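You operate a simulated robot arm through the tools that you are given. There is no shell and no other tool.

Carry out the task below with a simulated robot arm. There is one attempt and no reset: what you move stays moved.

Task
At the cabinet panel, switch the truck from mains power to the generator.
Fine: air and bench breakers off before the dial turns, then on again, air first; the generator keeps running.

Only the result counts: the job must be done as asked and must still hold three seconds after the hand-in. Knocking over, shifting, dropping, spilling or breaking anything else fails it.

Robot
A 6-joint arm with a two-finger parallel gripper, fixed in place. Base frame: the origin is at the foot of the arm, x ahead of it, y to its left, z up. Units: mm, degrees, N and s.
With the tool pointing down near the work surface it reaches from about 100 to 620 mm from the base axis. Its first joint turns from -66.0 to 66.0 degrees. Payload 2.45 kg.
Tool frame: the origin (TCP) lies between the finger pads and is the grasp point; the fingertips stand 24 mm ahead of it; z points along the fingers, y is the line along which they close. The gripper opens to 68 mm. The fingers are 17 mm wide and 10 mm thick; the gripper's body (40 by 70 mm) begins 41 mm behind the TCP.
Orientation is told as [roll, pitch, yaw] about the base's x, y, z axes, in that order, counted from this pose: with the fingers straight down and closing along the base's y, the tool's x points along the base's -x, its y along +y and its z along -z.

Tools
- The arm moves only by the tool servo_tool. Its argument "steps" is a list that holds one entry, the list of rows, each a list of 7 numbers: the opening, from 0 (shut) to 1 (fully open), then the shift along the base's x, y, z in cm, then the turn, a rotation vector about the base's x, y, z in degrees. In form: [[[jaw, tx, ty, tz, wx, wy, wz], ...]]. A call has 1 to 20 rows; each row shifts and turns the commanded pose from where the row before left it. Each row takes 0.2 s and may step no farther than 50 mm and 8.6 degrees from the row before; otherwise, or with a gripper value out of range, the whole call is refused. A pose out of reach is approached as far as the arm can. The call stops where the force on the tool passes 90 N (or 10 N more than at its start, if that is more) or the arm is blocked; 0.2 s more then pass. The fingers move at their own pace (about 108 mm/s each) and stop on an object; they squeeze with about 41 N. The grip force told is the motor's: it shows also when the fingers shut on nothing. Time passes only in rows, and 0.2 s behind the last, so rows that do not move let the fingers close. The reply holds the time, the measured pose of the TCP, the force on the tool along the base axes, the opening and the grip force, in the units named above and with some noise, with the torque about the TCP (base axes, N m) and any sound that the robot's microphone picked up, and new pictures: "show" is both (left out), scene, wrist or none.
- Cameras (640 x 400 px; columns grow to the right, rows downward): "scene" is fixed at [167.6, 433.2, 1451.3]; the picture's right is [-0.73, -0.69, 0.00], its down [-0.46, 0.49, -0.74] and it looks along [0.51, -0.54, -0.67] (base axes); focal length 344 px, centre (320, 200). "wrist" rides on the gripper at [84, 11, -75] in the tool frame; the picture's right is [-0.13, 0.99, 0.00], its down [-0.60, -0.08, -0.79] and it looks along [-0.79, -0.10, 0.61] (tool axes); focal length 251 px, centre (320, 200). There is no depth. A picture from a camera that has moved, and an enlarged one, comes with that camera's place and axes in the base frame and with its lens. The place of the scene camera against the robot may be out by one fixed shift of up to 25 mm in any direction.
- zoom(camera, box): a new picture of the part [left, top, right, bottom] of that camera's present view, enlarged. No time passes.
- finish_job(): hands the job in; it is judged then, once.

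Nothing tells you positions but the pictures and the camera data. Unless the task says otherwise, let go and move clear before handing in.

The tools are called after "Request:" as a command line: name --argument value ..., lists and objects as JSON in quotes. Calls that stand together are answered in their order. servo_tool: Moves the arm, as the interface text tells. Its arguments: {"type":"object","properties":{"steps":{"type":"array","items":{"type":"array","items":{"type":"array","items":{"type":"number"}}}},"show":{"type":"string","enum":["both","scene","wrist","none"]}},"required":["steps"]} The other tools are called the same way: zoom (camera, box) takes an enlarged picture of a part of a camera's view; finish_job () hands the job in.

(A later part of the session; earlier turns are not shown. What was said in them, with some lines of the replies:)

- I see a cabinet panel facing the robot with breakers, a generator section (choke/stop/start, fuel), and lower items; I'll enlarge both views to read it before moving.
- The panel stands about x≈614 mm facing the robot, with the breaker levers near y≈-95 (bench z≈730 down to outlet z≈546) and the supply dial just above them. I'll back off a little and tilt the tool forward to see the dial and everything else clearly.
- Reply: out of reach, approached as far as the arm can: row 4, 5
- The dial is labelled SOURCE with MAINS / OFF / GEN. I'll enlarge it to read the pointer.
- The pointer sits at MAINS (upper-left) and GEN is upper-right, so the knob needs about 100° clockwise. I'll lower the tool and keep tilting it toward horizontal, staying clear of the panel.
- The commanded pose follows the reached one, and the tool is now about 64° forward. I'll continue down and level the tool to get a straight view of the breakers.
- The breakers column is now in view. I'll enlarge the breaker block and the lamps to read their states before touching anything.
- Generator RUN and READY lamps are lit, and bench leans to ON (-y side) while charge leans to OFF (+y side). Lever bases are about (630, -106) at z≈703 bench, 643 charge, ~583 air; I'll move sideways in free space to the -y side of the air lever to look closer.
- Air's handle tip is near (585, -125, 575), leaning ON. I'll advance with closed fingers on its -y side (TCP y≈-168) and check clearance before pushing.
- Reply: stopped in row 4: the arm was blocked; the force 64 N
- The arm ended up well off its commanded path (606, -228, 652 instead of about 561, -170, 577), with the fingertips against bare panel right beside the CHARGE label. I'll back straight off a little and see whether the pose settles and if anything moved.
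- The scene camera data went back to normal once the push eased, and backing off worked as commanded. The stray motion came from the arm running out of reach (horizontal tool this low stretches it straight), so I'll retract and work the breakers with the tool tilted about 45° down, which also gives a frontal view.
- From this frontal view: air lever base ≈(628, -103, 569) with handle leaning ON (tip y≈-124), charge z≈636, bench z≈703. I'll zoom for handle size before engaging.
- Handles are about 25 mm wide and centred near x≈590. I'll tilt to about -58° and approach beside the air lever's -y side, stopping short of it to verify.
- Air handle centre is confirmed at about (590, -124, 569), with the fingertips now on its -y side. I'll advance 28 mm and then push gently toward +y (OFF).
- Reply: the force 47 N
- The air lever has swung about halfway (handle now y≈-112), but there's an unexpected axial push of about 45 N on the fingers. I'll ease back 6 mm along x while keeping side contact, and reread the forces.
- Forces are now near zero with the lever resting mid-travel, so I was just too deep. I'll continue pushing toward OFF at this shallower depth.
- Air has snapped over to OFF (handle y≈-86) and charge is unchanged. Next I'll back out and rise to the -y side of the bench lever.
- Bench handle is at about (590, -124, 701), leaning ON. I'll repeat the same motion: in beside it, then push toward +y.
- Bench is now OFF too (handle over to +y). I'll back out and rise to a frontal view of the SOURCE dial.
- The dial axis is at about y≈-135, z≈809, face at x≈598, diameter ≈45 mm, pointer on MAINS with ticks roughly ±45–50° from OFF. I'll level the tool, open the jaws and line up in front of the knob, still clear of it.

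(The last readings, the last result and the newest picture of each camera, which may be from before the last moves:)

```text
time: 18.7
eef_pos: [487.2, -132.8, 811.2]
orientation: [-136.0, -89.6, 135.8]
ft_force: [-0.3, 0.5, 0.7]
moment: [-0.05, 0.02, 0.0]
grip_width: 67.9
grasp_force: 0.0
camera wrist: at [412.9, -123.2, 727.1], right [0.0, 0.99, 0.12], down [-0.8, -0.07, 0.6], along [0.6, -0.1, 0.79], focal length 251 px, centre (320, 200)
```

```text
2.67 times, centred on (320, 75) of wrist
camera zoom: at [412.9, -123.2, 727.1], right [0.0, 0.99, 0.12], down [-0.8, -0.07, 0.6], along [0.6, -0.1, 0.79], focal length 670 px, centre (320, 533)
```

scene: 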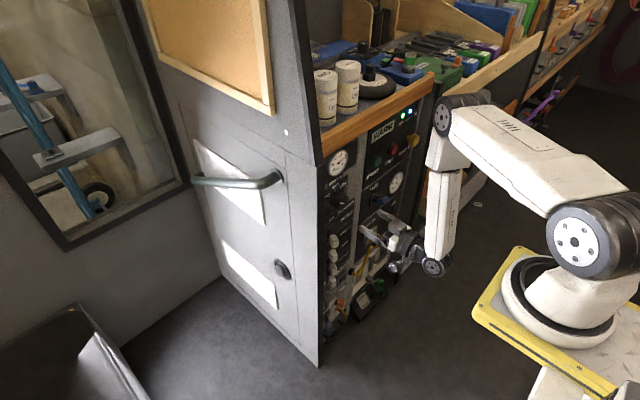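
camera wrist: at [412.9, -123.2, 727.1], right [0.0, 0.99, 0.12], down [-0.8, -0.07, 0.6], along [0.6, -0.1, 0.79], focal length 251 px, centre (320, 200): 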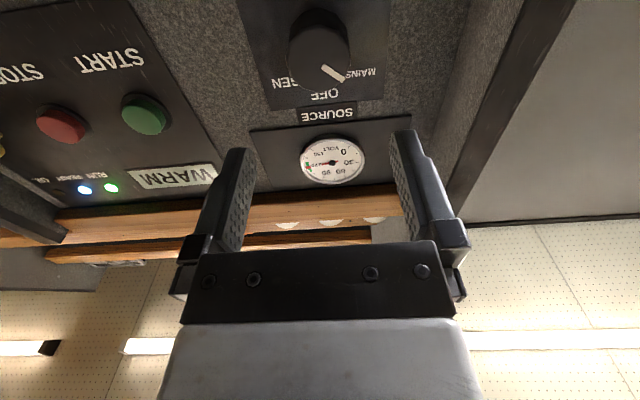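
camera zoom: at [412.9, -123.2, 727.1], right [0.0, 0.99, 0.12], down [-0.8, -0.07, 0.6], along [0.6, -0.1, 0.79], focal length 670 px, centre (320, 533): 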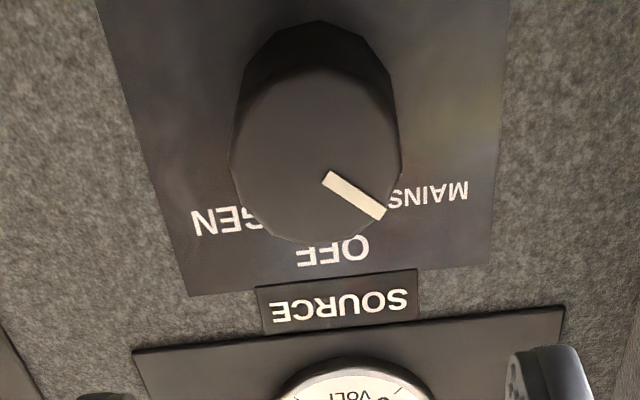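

Refined: knob axis (y≈-134.5, z≈810), face at x≈604, base radius ≈25 mm. I'll pre-roll the gripper -45° about x so it can turn the knob clockwise through to +45° in one grasp.

Request:
servo_tool --steps '[[[1, 0.5, -0.1, -0.1, -7.5, 0, 0], [1, 0.5, -0.1, 0, -7.5, 0, 0], [1, 0.5, 0, 0, -7.5, 0, 0], [1, 0.5, 0, 0, -7.5, 0, 0], [1, 0.5, 0, 0, -7.5, 0, 0], [1, 0.5, 0, 0, -7.5, 0, 0], [1, 0, 0, 0, 0, 0, 0]]]'

Request:
zoom --camera "scene" --box '[310, 120, 440, 270]'

```text
time: 20.3
eef_pos: [519.5, -135.0, 809.1]
orientation: [-90.4, -44.6, 90.3]
ft_force: [0.8, 0.5, -0.1]
moment: [-0.03, 0.0, -0.01]
grip_width: 68.1
grasp_force: 0.0
camera wrist: at [443.6, -188.0, 742.7], right [0.0, 0.79, -0.62], down [-0.8, 0.37, 0.48], along [0.61, 0.49, 0.63], focal length 251 px, centre (320, 200)
```

scene: 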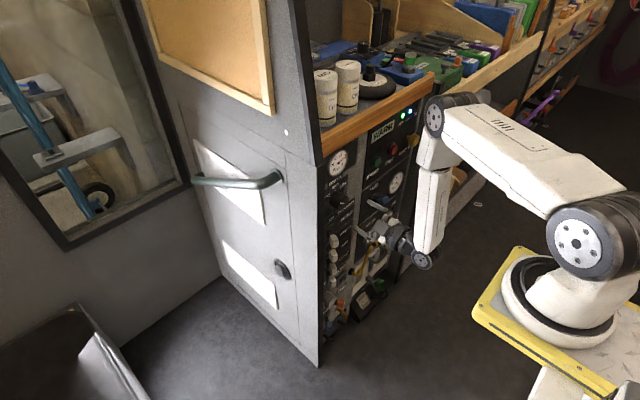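
wrist: 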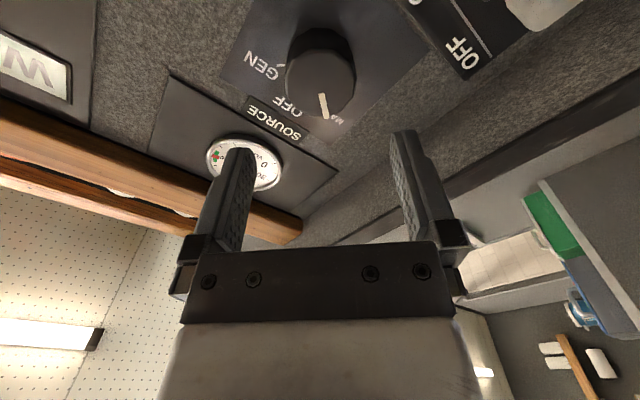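

```text
2.67 times, centred on (375, 195) of scene
camera zoom: at [167.6, 433.2, 1451.3], right [-0.73, -0.69, 0.0], down [-0.46, 0.49, -0.74], along [0.51, -0.54, -0.67], focal length 917 px, centre (173, 213)
```

zoom: 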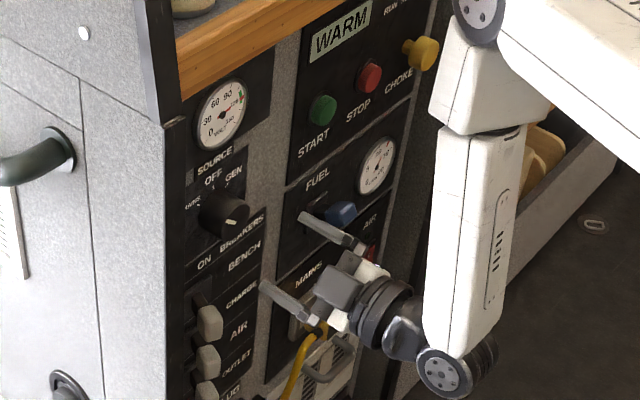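

The knob is roughly centred between the open fingers. One closer look before advancing.

Request:
zoom --camera "wrist" --box '[224, 0, 416, 120]'

```text
3.33 times, centred on (320, 60) of wrist
camera zoom: at [443.6, -188.0, 742.7], right [0.0, 0.79, -0.62], down [-0.8, 0.37, 0.48], along [0.61, 0.49, 0.63], focal length 838 px, centre (320, 667)
```

zoom: 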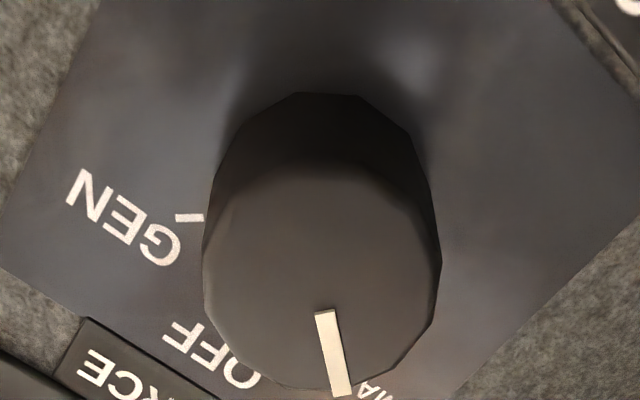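

The knob axis (≈-135.5, 809) matches the gripper axis. I'll advance 80 mm so the fingers straddle the knob, without closing yet.

Request:
servo_tool --steps '[[[1, 2.5, 0, 0, 0, 0, 0], [1, 2.5, 0, 0, 0, 0, 0], [1, 1.5, 0, 0, 0, 0, 0], [1, 1, 0, 0, 0, 0, 0], [1, 0.4, 0, 0, 0, 0, 0], [1, 0, 0, 0, 0, 0, 0]]]'

Request:
zoom --camera "scene" --box '[310, 150, 410, 250]'

```text
time: 21.7
eef_pos: [595.4, -134.4, 808.5]
orientation: [-90.4, -44.8, 90.2]
ft_force: [0.5, 0.3, 0.0]
moment: [0.0, 0.03, -0.03]
grip_width: 67.9
grasp_force: 0.0
camera wrist: at [522.0, -186.8, 741.9], right [0.0, 0.79, -0.61], down [-0.8, 0.37, 0.48], along [0.61, 0.49, 0.63], focal length 251 px, centre (320, 200)
```

scene: 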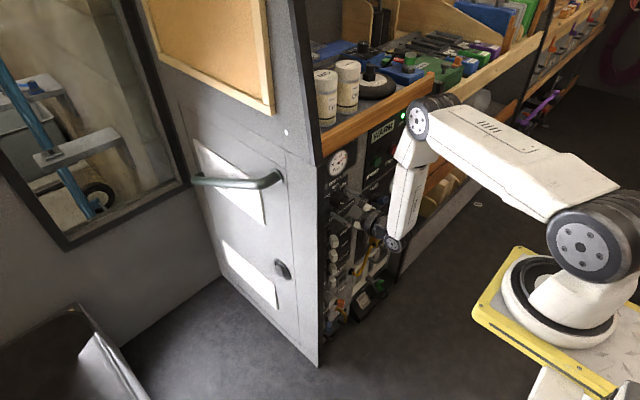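
wrist: 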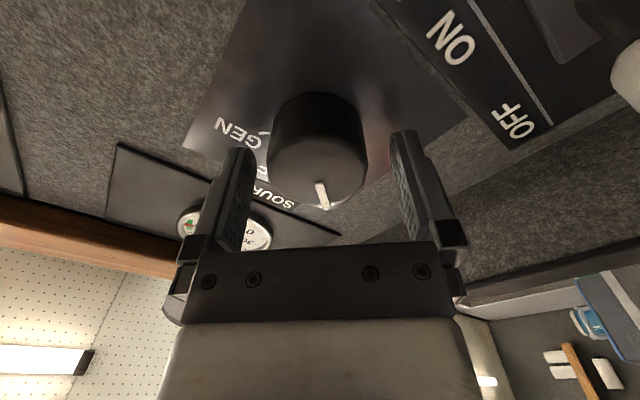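

```text
4.00 times, centred on (360, 200) of scene
camera zoom: at [167.6, 433.2, 1451.3], right [-0.73, -0.69, 0.0], down [-0.46, 0.49, -0.74], along [0.51, -0.54, -0.67], focal length 1375 px, centre (160, 200)
```

zoom: 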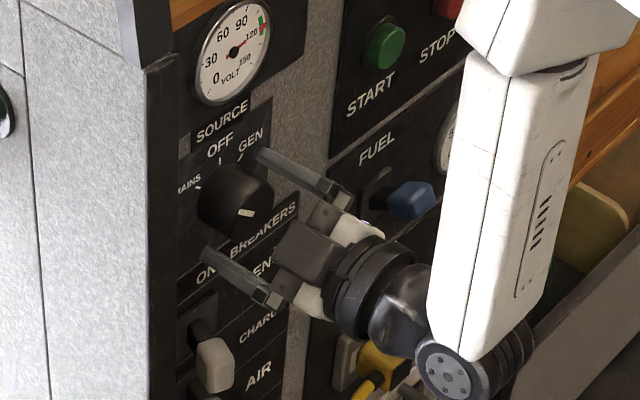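

The fingers straddle the knob evenly with about 12 mm overlap. I'll go 5 mm deeper (tips ≈6 mm off the panel) and close.

Request:
servo_tool --steps '[[[1, 0.45, 0, 0, 0, 0, 0], [0.7, 0, 0, 0, 0, 0, 0], [0.5, 0, 0, 0, 0, 0, 0], [0.5, 0, 0, 0, 0, 0, 0], [0.5, 0, 0, 0, 0, 0, 0]]]'

```text
time: 22.9
eef_pos: [600.7, -136.2, 809.9]
orientation: [-90.5, -44.7, 90.3]
ft_force: [-2.4, -8.6, 9.8]
moment: [0.0, 0.43, 0.21]
grip_width: 47.8
grasp_force: 44.8
camera wrist: at [526.7, -187.8, 742.6], right [0.01, 0.79, -0.61], down [-0.8, 0.38, 0.48], along [0.61, 0.49, 0.63], focal length 251 px, centre (320, 200)
```

scene: 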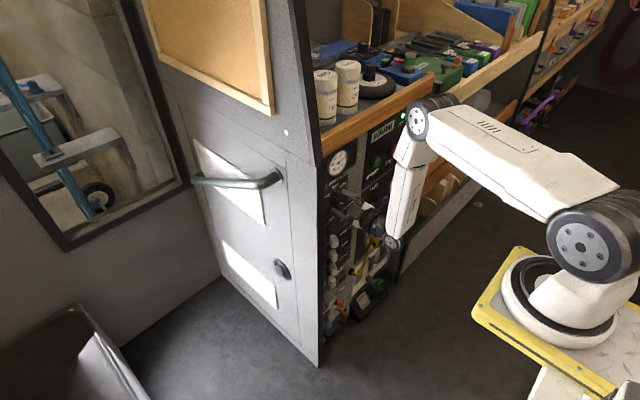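
wrist: 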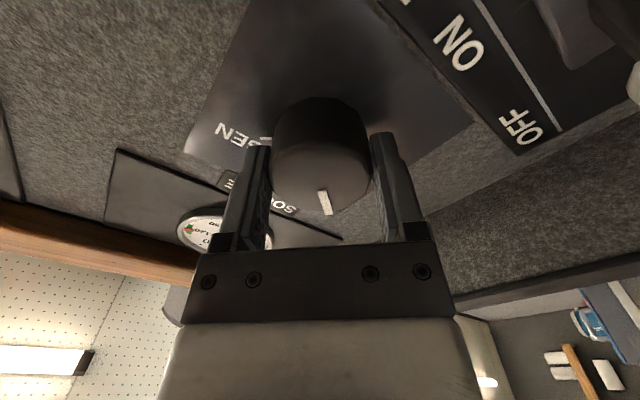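

The knob is gripped (47.8 mm) with a small sideways load, so I'll nudge to relieve it and start turning clockwise, checking after the first ~22°.

Request:
servo_tool --steps '[[[0.5, 0, -0.07, 0.07, 0, 0, 0], [0.5, 0, 0, 0, 7.5, 0, 0], [0.5, 0, 0, 0, 7.5, 0, 0], [0.5, 0, 0, 0, 7.5, 0, 0], [0.5, 0, 0, 0, 0, 0, 0]]]'

Request:
zoom --camera "wrist" --box '[200, 70, 440, 220]'

```text
time: 24.1
eef_pos: [601.6, -134.3, 809.2]
orientation: [-90.3, -67.3, 90.2]
ft_force: [9.5, -5.4, -7.6]
moment: [-0.03, -0.26, 1.06]
grip_width: 47.9
grasp_force: 44.7
camera wrist: at [526.4, -157.9, 728.0], right [0.0, 0.96, -0.26], down [-0.79, 0.16, 0.59], along [0.61, 0.21, 0.77], focal length 251 px, centre (320, 200)
```

scene: 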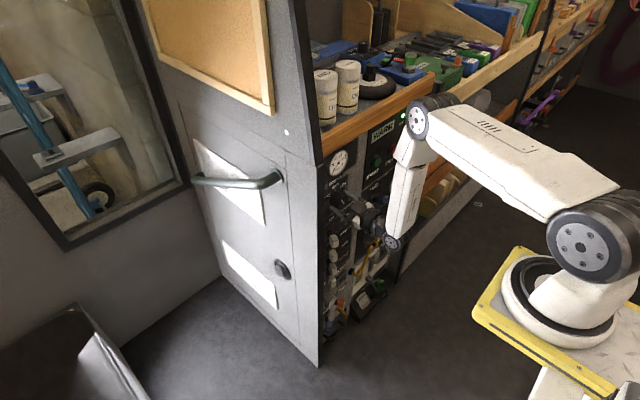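
wrist: 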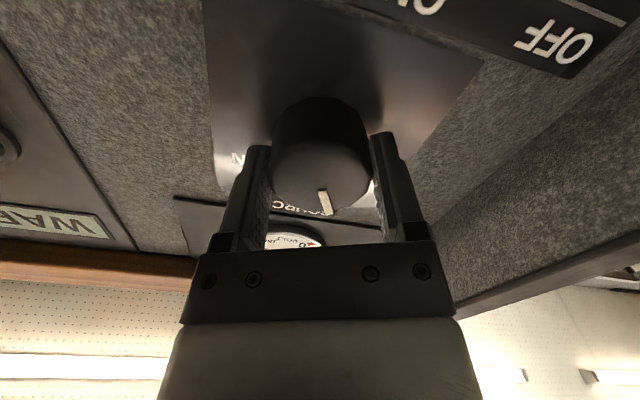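

```text
2.67 times, centred on (320, 145) of wrist
camera zoom: at [526.4, -157.9, 728.0], right [0.0, 0.96, -0.26], down [-0.79, 0.16, 0.59], along [0.61, 0.21, 0.77], focal length 670 px, centre (320, 347)
```

zoom: 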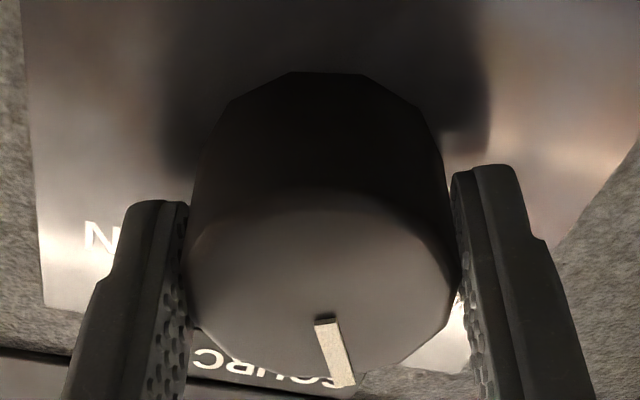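

The pointer turns with the gripper (22° done). I'll continue clockwise.

Request:
servo_tool --steps '[[[0.5, 0, 0, 0, 7.5, 0, 0], [0.5, 0, 0, 0, 7.5, 0, 0], [0.5, 0, 0, 0, 7.5, 0, 0], [0.5, 0, 0, 0, 7.5, 0, 0], [0.5, 0, 0, 0, 0, 0, 0]]]'

Request:
zoom --camera "wrist" --box '[200, 70, 440, 220]'

```text
time: 25.3
eef_pos: [600.5, -135.3, 809.3]
orientation: [91.2, -82.7, -91.3]
ft_force: [5.7, 17.5, 0.1]
moment: [-0.07, 0.15, -0.31]
grip_width: 47.6
grasp_force: 44.9
camera wrist: at [526.5, -113.7, 727.7], right [0.0, 0.97, 0.25], down [-0.79, -0.16, 0.59], along [0.61, -0.2, 0.77], focal length 251 px, centre (320, 200)
```

scene: 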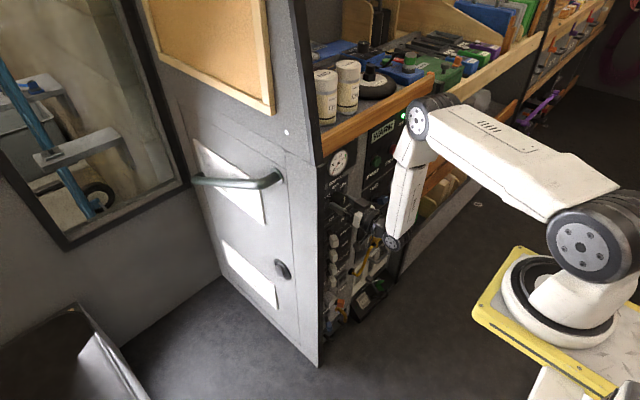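
wrist: 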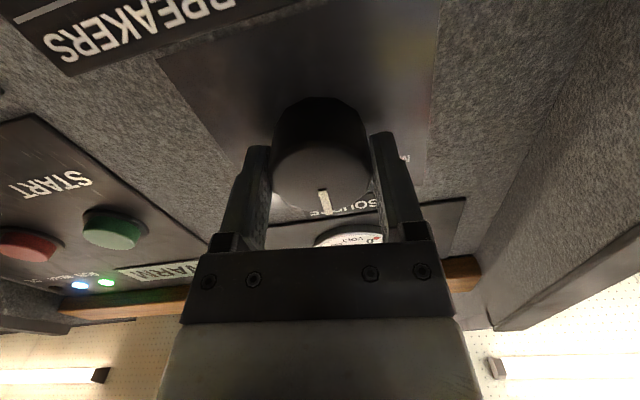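

```text
2.67 times, centred on (320, 145) of wrist
camera zoom: at [526.5, -113.7, 727.7], right [0.0, 0.97, 0.25], down [-0.79, -0.16, 0.59], along [0.61, -0.2, 0.77], focal length 670 px, centre (320, 347)
```

zoom: 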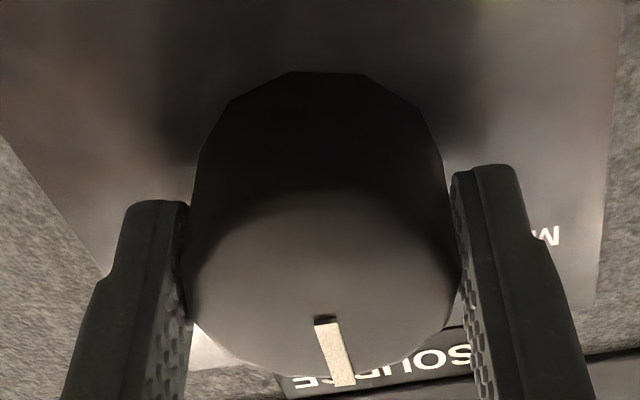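

Turned about 52°, passing OFF, with lamps still on. I'll continue the rest of the way to GEN with a tiny re-centring.

Request:
servo_tool --steps '[[[0.5, 0, 0.08, 0, 7.6, 0, 0], [0.5, 0, 0, 0, 7.6, 0, 0], [0.5, 0, 0, 0, 7.6, 0, 0], [0.5, 0, 0, 0, 7.6, 0, 0], [0.5, 0, 0, 0, 7.6, 0, 0], [0.5, 0, 0, 0, 0, 0, 0]]]'

Request:
zoom --camera "wrist" --box '[200, 70, 440, 220]'

Request:
zoom --camera "scene" --box '[310, 150, 410, 250]'

```text
time: 26.7
eef_pos: [601.5, -134.4, 809.4]
orientation: [89.7, -44.7, -90.1]
ft_force: [15.5, 9.8, -15.1]
moment: [0.01, -0.57, 0.65]
grip_width: 47.8
grasp_force: 45.2
camera wrist: at [526.3, -67.1, 759.0], right [0.0, 0.61, 0.8], down [-0.79, -0.48, 0.37], along [0.61, -0.63, 0.48], focal length 251 px, centre (320, 200)
```

scene: 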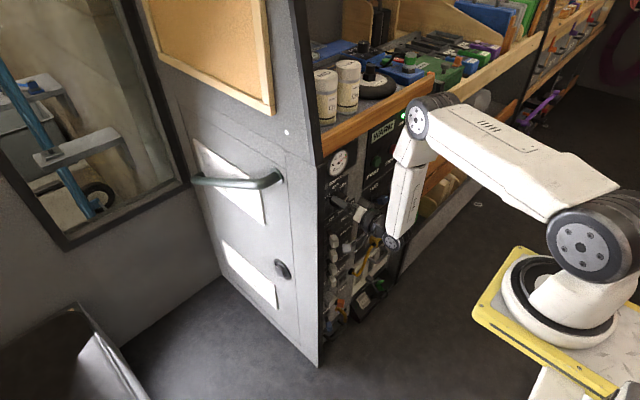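
wrist: 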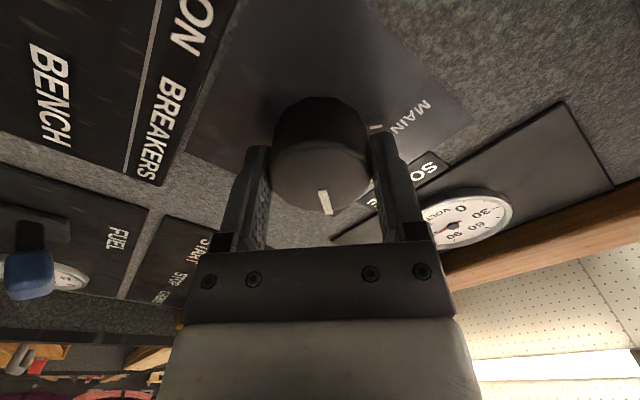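

```text
2.67 times, centred on (320, 145) of wrist
camera zoom: at [526.3, -67.1, 759.0], right [0.0, 0.61, 0.8], down [-0.79, -0.48, 0.37], along [0.61, -0.63, 0.48], focal length 670 px, centre (320, 347)
```

zoom: 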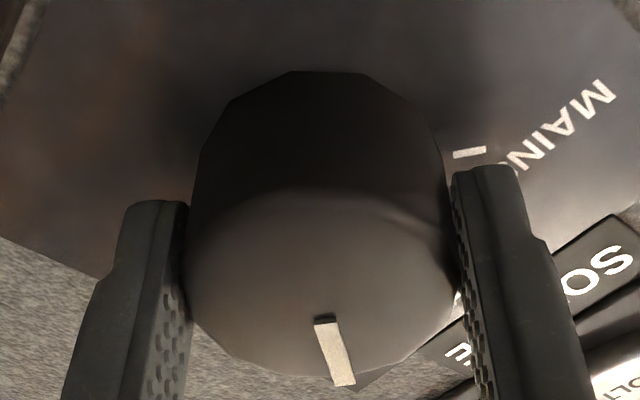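

```text
4.00 times, centred on (360, 200) of scene
camera zoom: at [168.3, 433.3, 1451.2], right [-0.73, -0.69, 0.0], down [-0.46, 0.49, -0.74], along [0.51, -0.54, -0.67], focal length 1375 px, centre (160, 200)
```

zoom: 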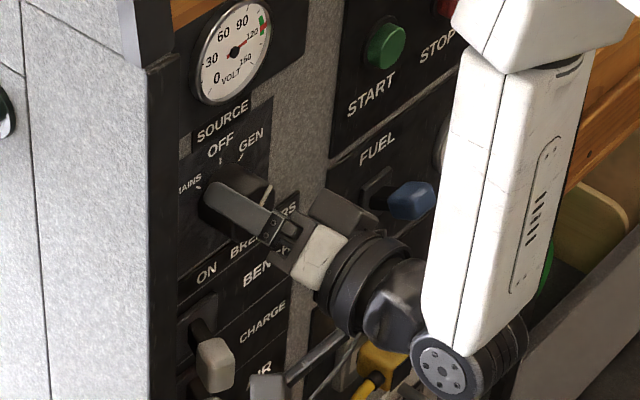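

Turned the full 90° so the pointer should be at GEN. I'll open the jaws, back straight out, and check the pointer from in front.

Request:
servo_tool --steps '[[[0.6, 0, 0, 0, 0, 0, 0], [0.9, 0, 0, 0, 0, 0, 0], [1, 0, 0, 0, 0, 0, 0], [1, 0, 0, 0, 0, 0, 0], [1, -1.5, 0, 0, 0, 0, 0], [1, -2.5, 0, 0, 0, 0, 0], [1, -2.5, 0, 0, 0, 0, 0], [1, -1.5, 0, 0, 0, 0, 0], [1, 0, 0, 0, 0, 0, 0]]]'

Request:
zoom --camera "wrist" --box '[200, 0, 440, 150]'

Request:
zoom --camera "scene" --box '[310, 140, 410, 240]'

```text
time: 28.7
eef_pos: [518.6, -135.4, 810.9]
orientation: [90.0, -44.8, -90.2]
ft_force: [0.1, -0.3, -0.4]
moment: [0.0, -0.01, -0.01]
grip_width: 67.8
grasp_force: 0.2
camera wrist: at [444.5, -67.7, 760.5], right [0.0, 0.61, 0.79], down [-0.8, -0.48, 0.37], along [0.61, -0.63, 0.48], focal length 251 px, centre (320, 200)
```

scene: 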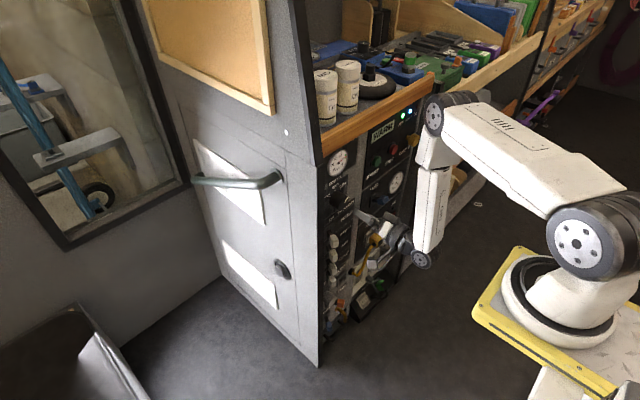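
wrist: 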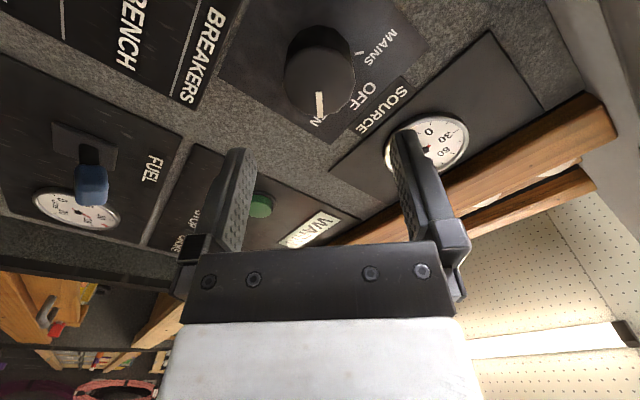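

```text
2.67 times, centred on (320, 75) of wrist
camera zoom: at [444.5, -67.7, 760.5], right [0.0, 0.61, 0.79], down [-0.8, -0.48, 0.37], along [0.61, -0.63, 0.48], focal length 670 px, centre (320, 533)
```

zoom: 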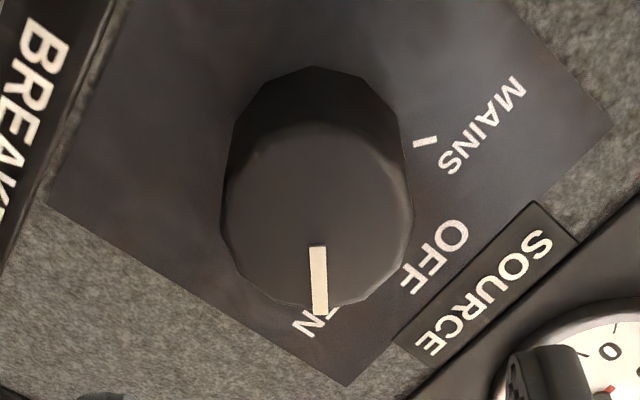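

```text
4.00 times, centred on (360, 190) of scene
camera zoom: at [167.6, 433.2, 1451.3], right [-0.73, -0.69, 0.0], down [-0.46, 0.49, -0.74], along [0.51, -0.54, -0.67], focal length 1375 px, centre (160, 240)
```

zoom: 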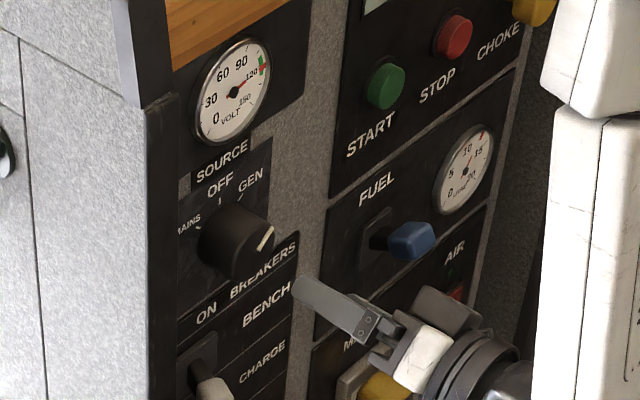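

The pointer now sits at GEN (it clicked the last few degrees into its detent). Next I'll roll the gripper back, and verify the dial from the front on the way down.

Request:
servo_tool --steps '[[[1, -0.5, -0.8, 0, -7.5, 0, 0], [1, -0.5, -0.8, 0, -7.5, 0, 0], [0.75, -0.5, -0.8, 0, -7.5, 0, 0], [0.75, -0.5, -0.8, 0, -7.5, 0, 0], [0.75, -0.5, -0.8, 0, -7.5, 0, 0], [0.75, -0.5, -0.8, 0, -7.5, 0, 0], [0.75, 0, 0, 0, 0, 8, 0], [0.75, 0, 0, 0, 0, 8, 0], [0.75, 0, 0, 0, 0, 8, 0], [0.75, 0, 0, 0, 0, 8, 0], [0.75, 0, 0, 0, 0, 8, 0], [0.75, 0, 0, 0, 0, 0, 0]]]'

Request:
zoom --camera "wrist" --box '[320, 60, 512, 180]'

```text
time: 31.3
eef_pos: [489.9, -182.0, 811.7]
orientation: [0.1, -50.1, -0.4]
ft_force: [-0.5, 0.1, -0.4]
moment: [0.02, 0.0, -0.01]
grip_width: 50.9
grasp_force: 0.0
camera wrist: at [378.8, -171.2, 794.7], right [0.09, 0.99, 0.1], down [-0.22, -0.08, 0.97], along [0.97, -0.11, 0.21], focal length 251 px, centre (320, 200)
```

scene: 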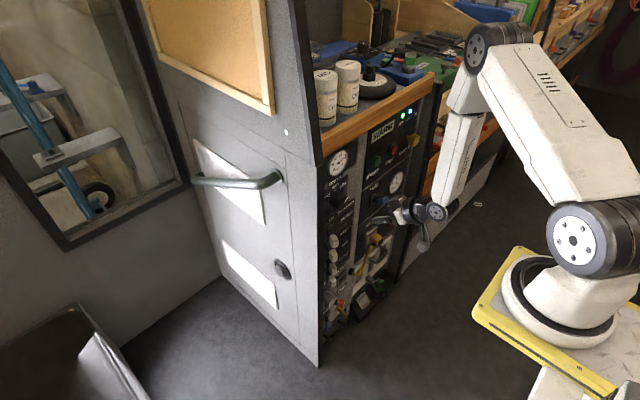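
wrist: 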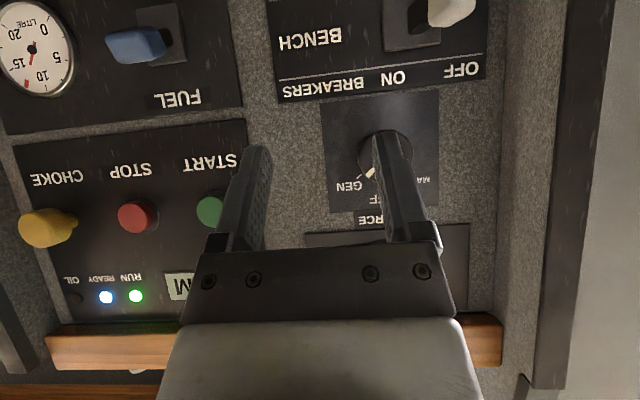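

```text
3.33 times, centred on (416, 120) of wrist
camera zoom: at [378.8, -171.2, 794.7], right [0.09, 0.99, 0.1], down [-0.22, -0.08, 0.97], along [0.97, -0.11, 0.21], focal length 838 px, centre (0, 467)
```

zoom: 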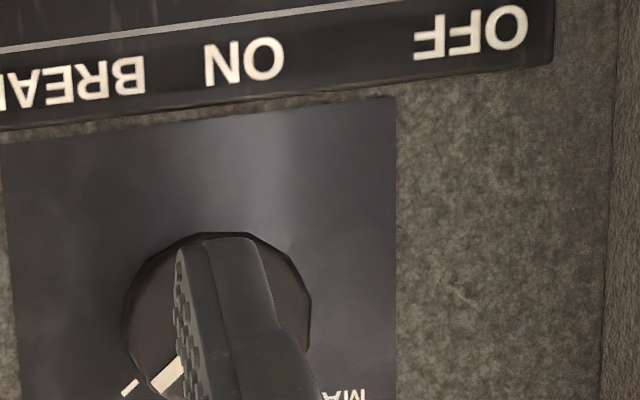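

The pointer lies along the GEN tick here; the finger hides part of it, so one closer zoom to be sure.

Request:
zoom --camera "wrist" --box '[322, 130, 418, 190]'

```text
6.67 times, centred on (370, 160) of wrist
camera zoom: at [378.8, -171.2, 794.7], right [0.09, 0.99, 0.1], down [-0.22, -0.08, 0.97], along [0.97, -0.11, 0.21], focal length 1676 px, centre (-13, 467)
```

zoom: 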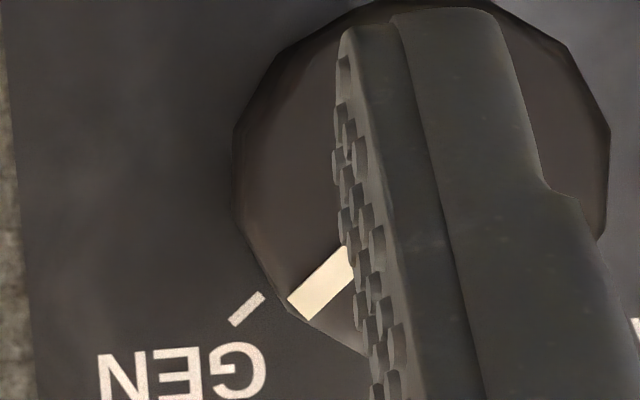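

Dial is confirmed at GEN. Now I'll descend to in front of the air breaker with jaws half open, to straddle its handle.

Request:
servo_tool --steps '[[[0.75, 0.4, 2, -4.5, 0, -4, 0], [0.75, 0.4, 2, -4.5, 0, -4, 0], [0.75, 0.4, 2, -4.5, 0, 0, 0], [0.75, 0.4, 2, -4.5, 0, 0, 0], [0.75, 0.4, 1.6, -4.7, 0, 0, 0], [0.75, 0, 0, 0, 0, 0, 0]]]'

Request:
zoom --camera "wrist" --box '[220, 0, 480, 162]'

```text
time: 32.7
eef_pos: [511.0, -86.2, 580.8]
orientation: [0.0, -58.1, -0.5]
ft_force: [-1.1, -0.2, -1.0]
moment: [-0.01, 0.0, 0.0]
grip_width: 51.1
grasp_force: 0.2
camera wrist: at [403.2, -74.6, 550.7], right [0.07, 0.99, 0.11], down [-0.36, -0.08, 0.93], along [0.93, -0.11, 0.35], focal length 251 px, centre (320, 200)
```

scene: 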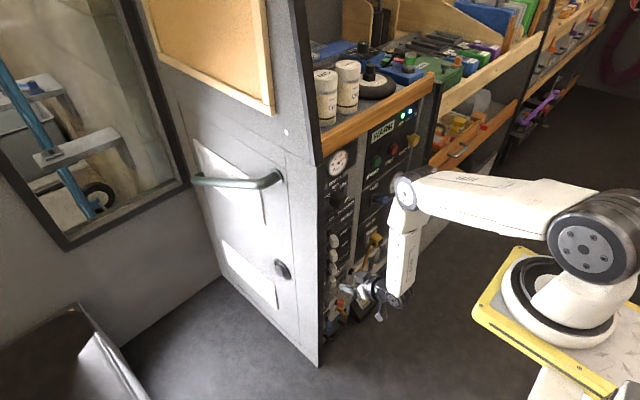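
wrist: 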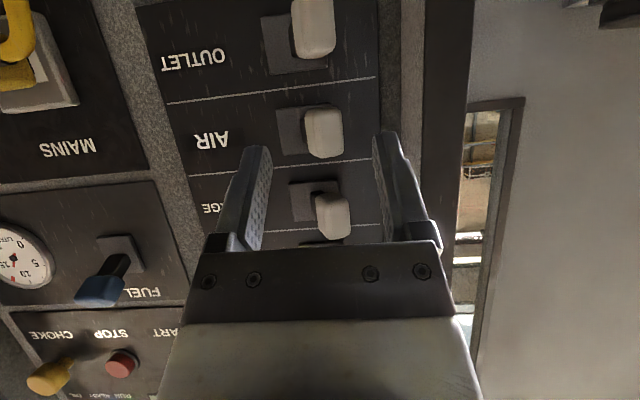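

```text
2.46 times, centred on (350, 81) of wrist
camera zoom: at [403.2, -74.6, 550.7], right [0.07, 0.99, 0.11], down [-0.36, -0.08, 0.93], along [0.93, -0.11, 0.35], focal length 619 px, centre (246, 493)
```

zoom: 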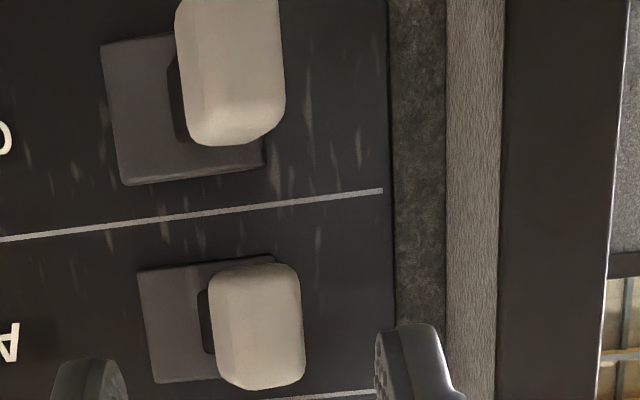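

Air handle is at about (590, -87, 569), centred between the open fingers, with the side wall safely at y≈-25. I'll advance to straddle it.

Request:
servo_tool --steps '[[[0.75, 2, 0, 0.1, 0, 0, 0], [0.75, 2, 0, 0.1, 0, 0, 0], [0.75, 1, 0, 0.1, 0, 0, 0], [0.75, 0.7, 0, 0, 0, 0, 0], [0.75, 0, 0, 0, 0, 0, 0]]]'

Request:
zoom --camera "wrist" --box '[200, 60, 480, 250]'

```text
time: 33.9
eef_pos: [567.9, -85.6, 584.4]
orientation: [0.2, -58.2, -0.4]
ft_force: [-0.3, 0.2, -0.2]
moment: [0.01, -0.01, 0.03]
grip_width: 50.9
grasp_force: 0.1
camera wrist: at [460.3, -75.4, 553.5], right [0.07, 0.99, 0.11], down [-0.36, -0.08, 0.93], along [0.93, -0.11, 0.35], focal length 251 px, centre (320, 200)
```

scene: 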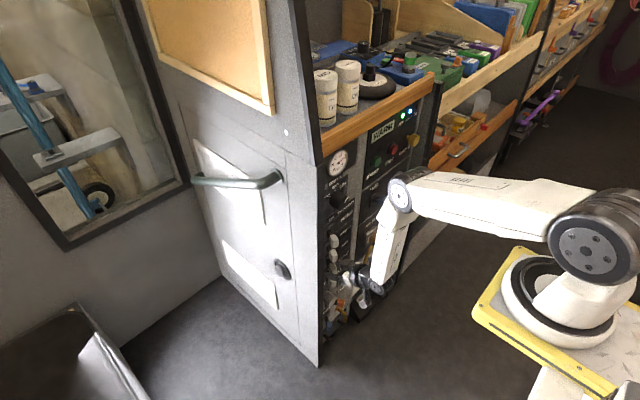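
wrist: 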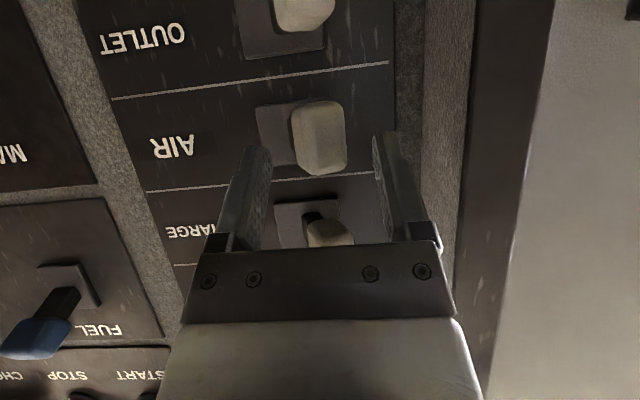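

```text
2.11 times, centred on (340, 155) of wrist
camera zoom: at [460.3, -75.4, 553.5], right [0.07, 0.99, 0.11], down [-0.36, -0.08, 0.93], along [0.93, -0.11, 0.35], focal length 529 px, centre (278, 295)
```

zoom: 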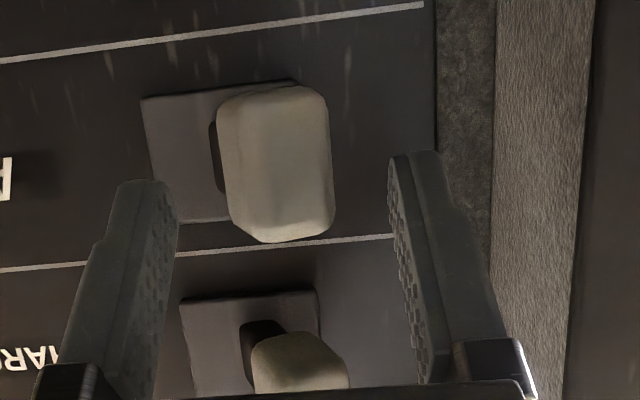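

Straddled with no contact force. I'll sweep toward -y so the +y finger flips air to ON.

Request:
servo_tool --steps '[[[0.75, 0, -0.8, 0, 0, 0, 0], [0.75, 0, -0.8, 0, 0, 0, 0], [0.75, 0, -0.8, 0, 0, 0, 0], [0.75, 0, -0.8, 0, 0, 0, 0], [0.75, 0, -0.6, 0, 0, 0, 0], [0.75, 0, 0, 0, 0, 0, 0]]]'

Request:
zoom --camera "wrist" --box '[200, 60, 480, 250]'

```text
time: 35.3
eef_pos: [568.2, -125.9, 585.5]
orientation: [0.2, -58.2, -0.4]
ft_force: [0.4, -0.2, -0.1]
moment: [0.01, -0.02, 0.01]
grip_width: 51.0
grasp_force: 0.0
camera wrist: at [459.7, -115.0, 554.5], right [0.07, 0.99, 0.11], down [-0.36, -0.08, 0.93], along [0.93, -0.11, 0.35], focal length 251 px, centre (320, 200)
```

scene: 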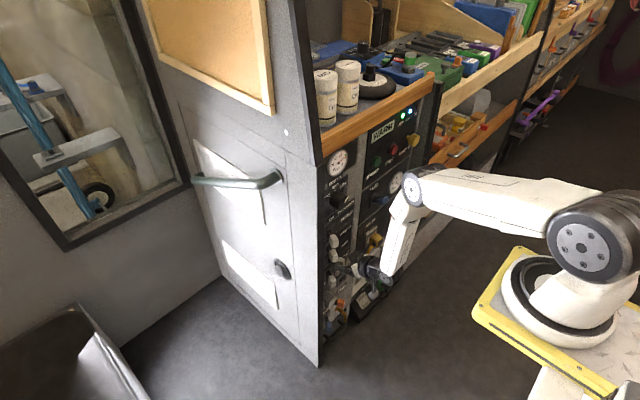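
wrist: 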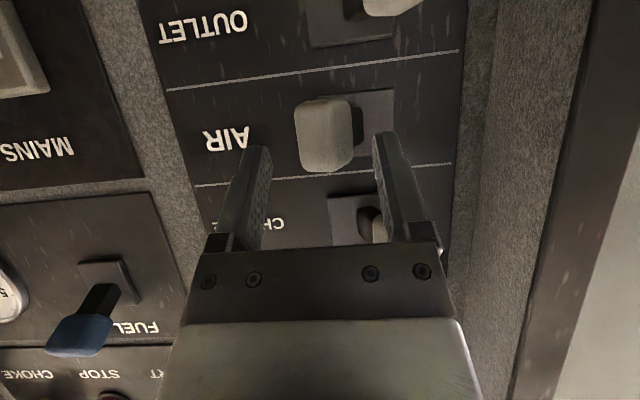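

```text
2.11 times, centred on (340, 155) of wrist
camera zoom: at [459.7, -115.0, 554.5], right [0.07, 0.99, 0.11], down [-0.36, -0.08, 0.93], along [0.93, -0.11, 0.35], focal length 529 px, centre (278, 295)
```

zoom: 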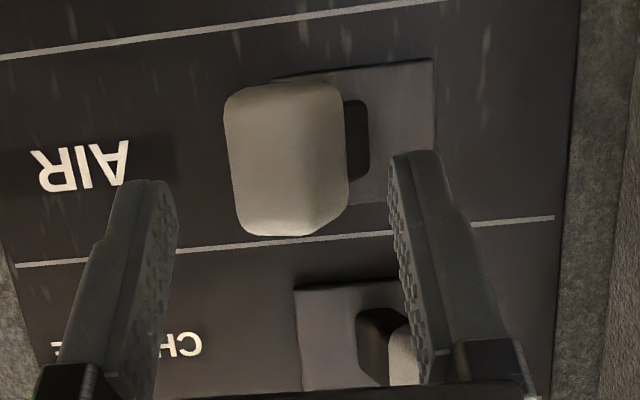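

Air has snapped ON. I'll withdraw straight back and move up in front of the bench breaker.

Request:
servo_tool --steps '[[[0.75, -2, 0, 0, 0, 0, 0], [0.75, -2.5, 0, 0, 0, 0, 0], [0.75, -1, 0.5, 1, 0, 0, 0], [0.75, 0, 1.2, 4, 0, 0, 0], [0.75, 0, 1.2, 4, 0, 0, 0], [0.75, 0, 1.0, 4.1, 0, 0, 0], [0.75, 0, 0, 0, 0, 0, 0]]]'

Request:
zoom --camera "wrist" --box '[200, 0, 480, 190]'

```text
time: 36.9
eef_pos: [513.9, -83.1, 715.9]
orientation: [0.2, -58.2, -0.4]
ft_force: [0.1, 0.3, 0.0]
moment: [-0.01, -0.02, -0.01]
grip_width: 51.0
grasp_force: 0.1
camera wrist: at [405.7, -72.7, 684.4], right [0.07, 0.99, 0.11], down [-0.36, -0.08, 0.93], along [0.93, -0.11, 0.35], focal length 251 px, centre (320, 200)
```

scene: 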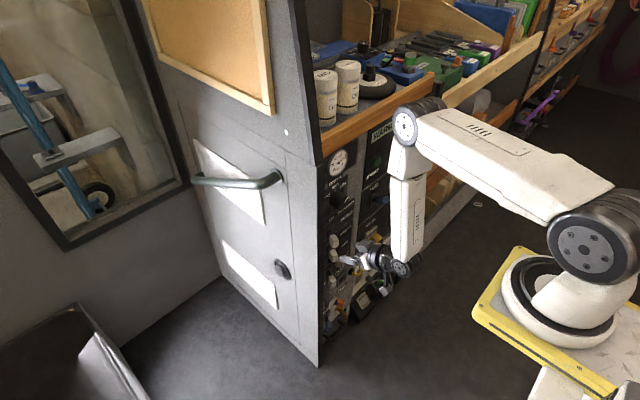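
wrist: 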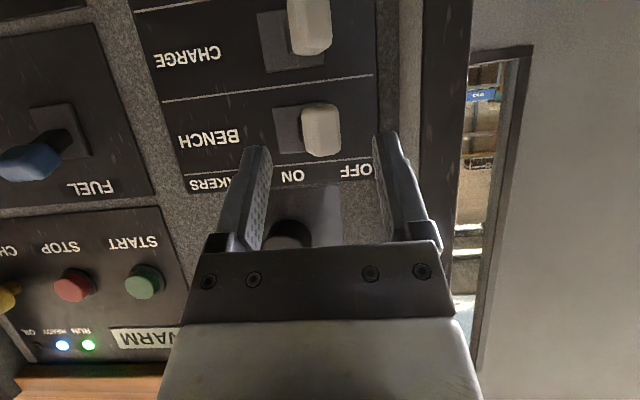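

```text
2.11 times, centred on (340, 95) of wrist
camera zoom: at [405.7, -72.7, 684.4], right [0.07, 0.99, 0.11], down [-0.36, -0.08, 0.93], along [0.93, -0.11, 0.35], focal length 529 px, centre (278, 421)
```

zoom: 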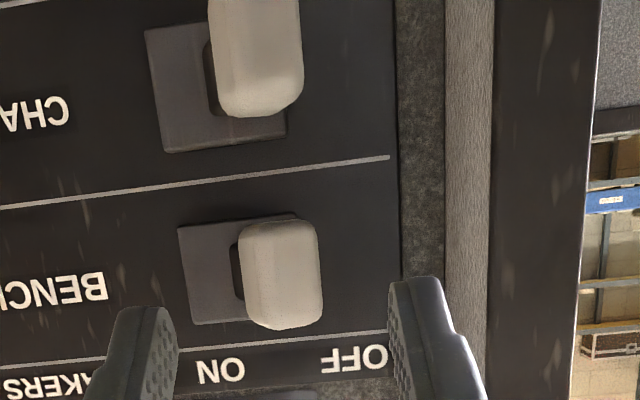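

Bench handle is at about (590, -87, 700), between the fingers. I'll straddle it and sweep toward -y to ON.

Request:
servo_tool --steps '[[[0.75, 2, -0.3, 0, 0, 0, 0], [0.75, 2, 0, 0, 0, 0, 0], [0.75, 1, 0, 0, 0, 0, 0], [0.75, 0.4, 0, 0, 0, 0, 0], [0.75, 0, 0, 0, 0, 0, 0], [0.75, 0, -0.8, 0, 0, 0, 0], [0.75, 0, -0.8, 0, 0, 0, 0], [0.75, 0, -0.8, 0, 0, 0, 0], [0.75, 0, -0.8, 0, 0, 0, 0], [0.75, 0, -0.7, 0, 0, 0, 0], [0.75, 0, 0, 0, 0, 0, 0]]]'

Request:
zoom --camera "wrist" --box '[200, 60, 480, 250]'

```text
time: 39.3
eef_pos: [565.6, -129.1, 716.7]
orientation: [0.2, -58.1, -0.4]
ft_force: [-1.1, 0.4, 0.3]
moment: [0.01, -0.03, 0.0]
grip_width: 51.0
grasp_force: 0.0
camera wrist: at [458.3, -118.1, 685.4], right [0.07, 0.99, 0.11], down [-0.36, -0.08, 0.93], along [0.93, -0.11, 0.35], focal length 251 px, centre (320, 200)
```

scene: 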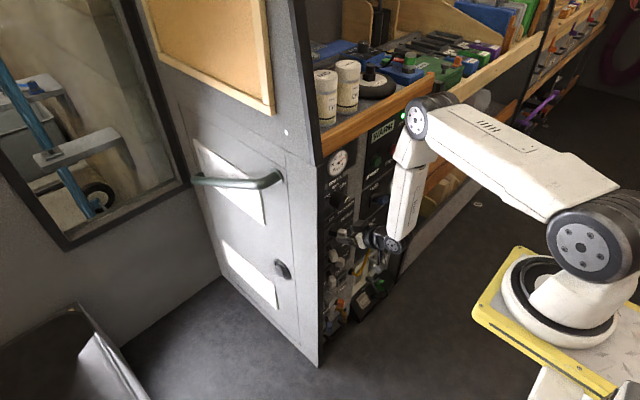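
wrist: 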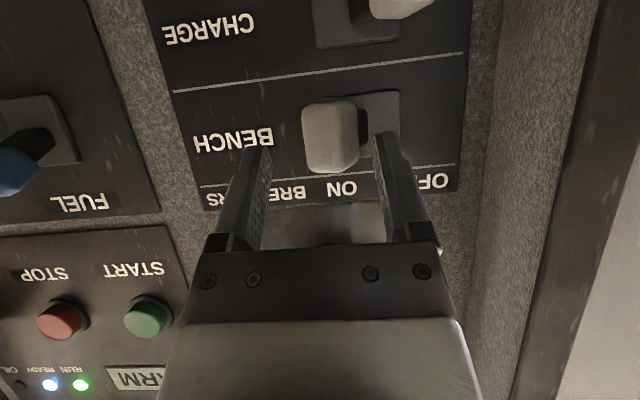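

```text
2.11 times, centred on (340, 155) of wrist
camera zoom: at [458.3, -118.1, 685.4], right [0.07, 0.99, 0.11], down [-0.36, -0.08, 0.93], along [0.93, -0.11, 0.35], focal length 529 px, centre (278, 295)
```

zoom: 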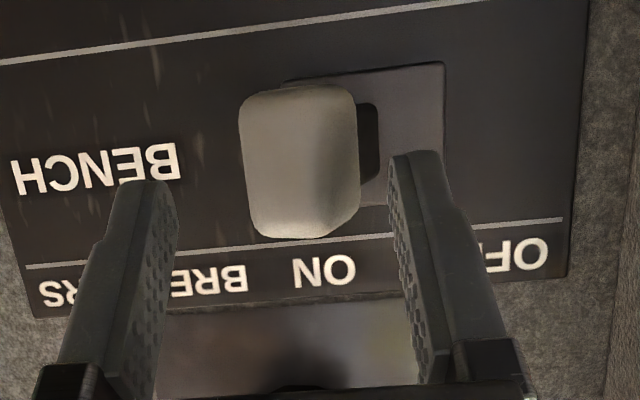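

Bench is ON. I'll withdraw straight back and take a frontal look to verify everything before handing in.

Request:
servo_tool --steps '[[[0.75, -2, 0, 0, 0, 0, 0], [0.75, -3, 0, 0, 0, 0, 0], [0.75, -2, -1, 0, 0, 4, 0], [0, -1.5, -2, 0, 0, 5, 0], [0, 0, -3, 1, 0, 5, 0], [0, 0, -1, 1, 0, 0, 0], [0, 0, 0, 0, 0, 0, 0]]]'

Request:
zoom --camera "wrist" --box '[270, 0, 510, 210]'

Request:
zoom --camera "scene" --box '[310, 100, 440, 320]'

Request:
zoom --camera "scene" --box '[310, 160, 400, 280]'

```text
time: 40.9
eef_pos: [479.9, -199.7, 736.6]
orientation: [0.0, -44.2, -0.2]
ft_force: [-0.4, 0.6, -0.3]
moment: [-0.03, 0.01, 0.0]
grip_width: 0.0
grasp_force: 23.5
camera wrist: at [367.4, -188.7, 732.7], right [0.1, 0.99, 0.09], down [-0.12, -0.08, 0.99], along [0.99, -0.11, 0.11], focal length 251 px, centre (320, 200)
```

scene: 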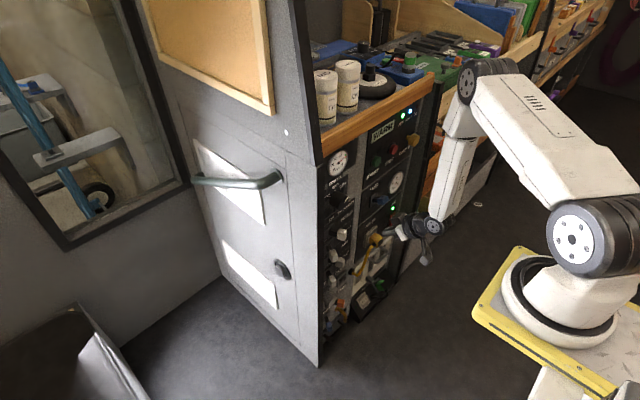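
wrist: 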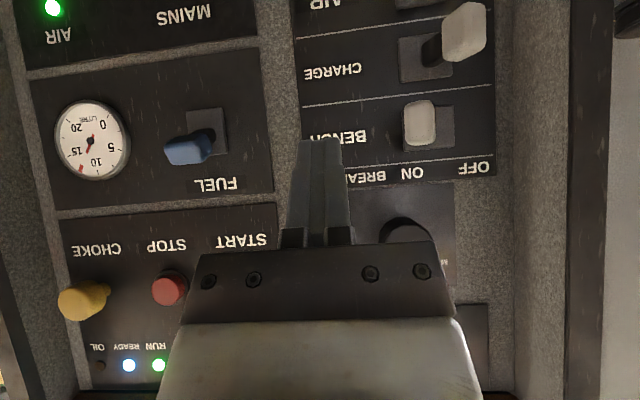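

```text
1.90 times, centred on (390, 105) of wrist
camera zoom: at [367.4, -188.7, 732.7], right [0.1, 0.99, 0.09], down [-0.12, -0.08, 0.99], along [0.99, -0.11, 0.11], focal length 479 px, centre (187, 381)
```

zoom: 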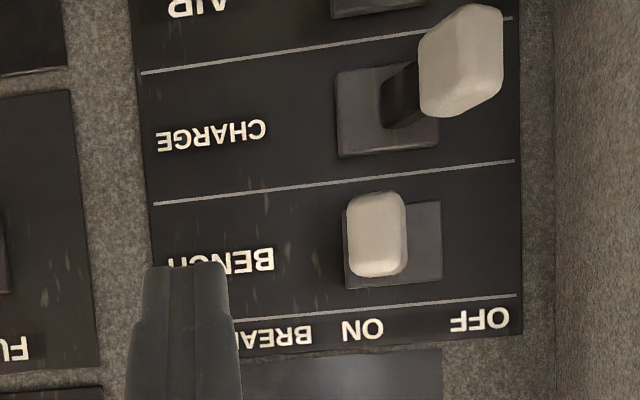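

```text
1.82 times, centred on (375, 210) of scene
camera zoom: at [167.6, 433.2, 1451.3], right [-0.73, -0.69, 0.0], down [-0.46, 0.49, -0.74], along [0.51, -0.54, -0.67], focal length 625 px, centre (220, 182)
```

zoom: 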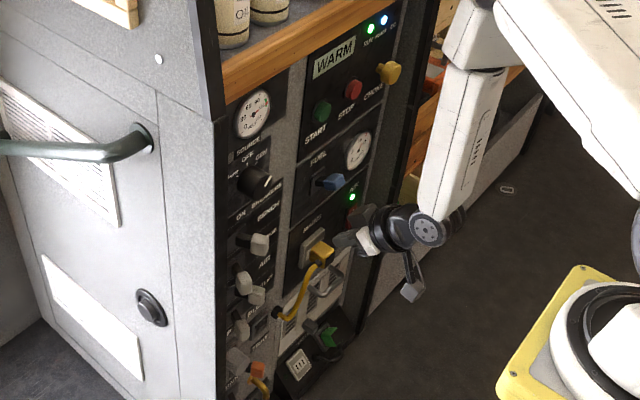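

```text
3.33 times, centred on (355, 220) of scene
camera zoom: at [167.6, 433.2, 1451.3], right [-0.73, -0.69, 0.0], down [-0.46, 0.49, -0.74], along [0.51, -0.54, -0.67], focal length 1146 px, centre (203, 133)
```

zoom: 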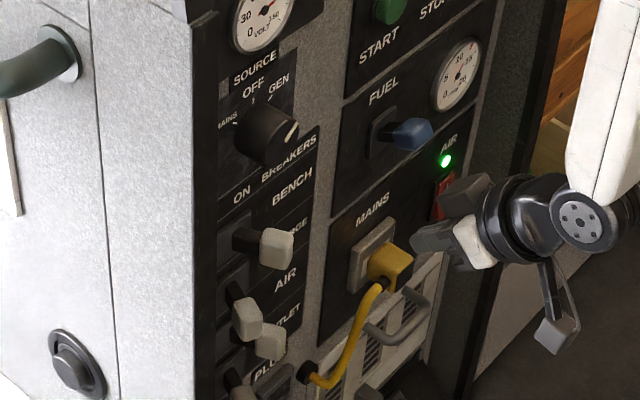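

Everything reads as asked: the dial is on GEN, air and bench are ON, and charge and outlet are still OFF. The AIR, RUN and READY lamps are lit and the arm is clear of the panel, so I'm handing in.

Request:
finish_job

```text
The job is handed in.
```

The truck is switched from mains to the generator. The SOURCE dial sits in its GEN detent, and the generator's RUN and READY lamps were still lit at hand-in.

- **Sequence:** I switched the air breaker off, then bench, before turning the dial. Then I switched air back on, followed by bench.
- **Other controls:** Charge and outlet were left off as I found them. I didn't touch the fuel, choke, start or stop controls or the mains plug.
- **Contact with the panel:** On the first approach the arm ran out of reach and the fingertips pressed a bare part of the panel, at about 60 N. I backed off, and nothing looked moved or damaged in the pictures. I worked the breakers from a different angle after that.

The arm was released and clear of the panel when I handed in.
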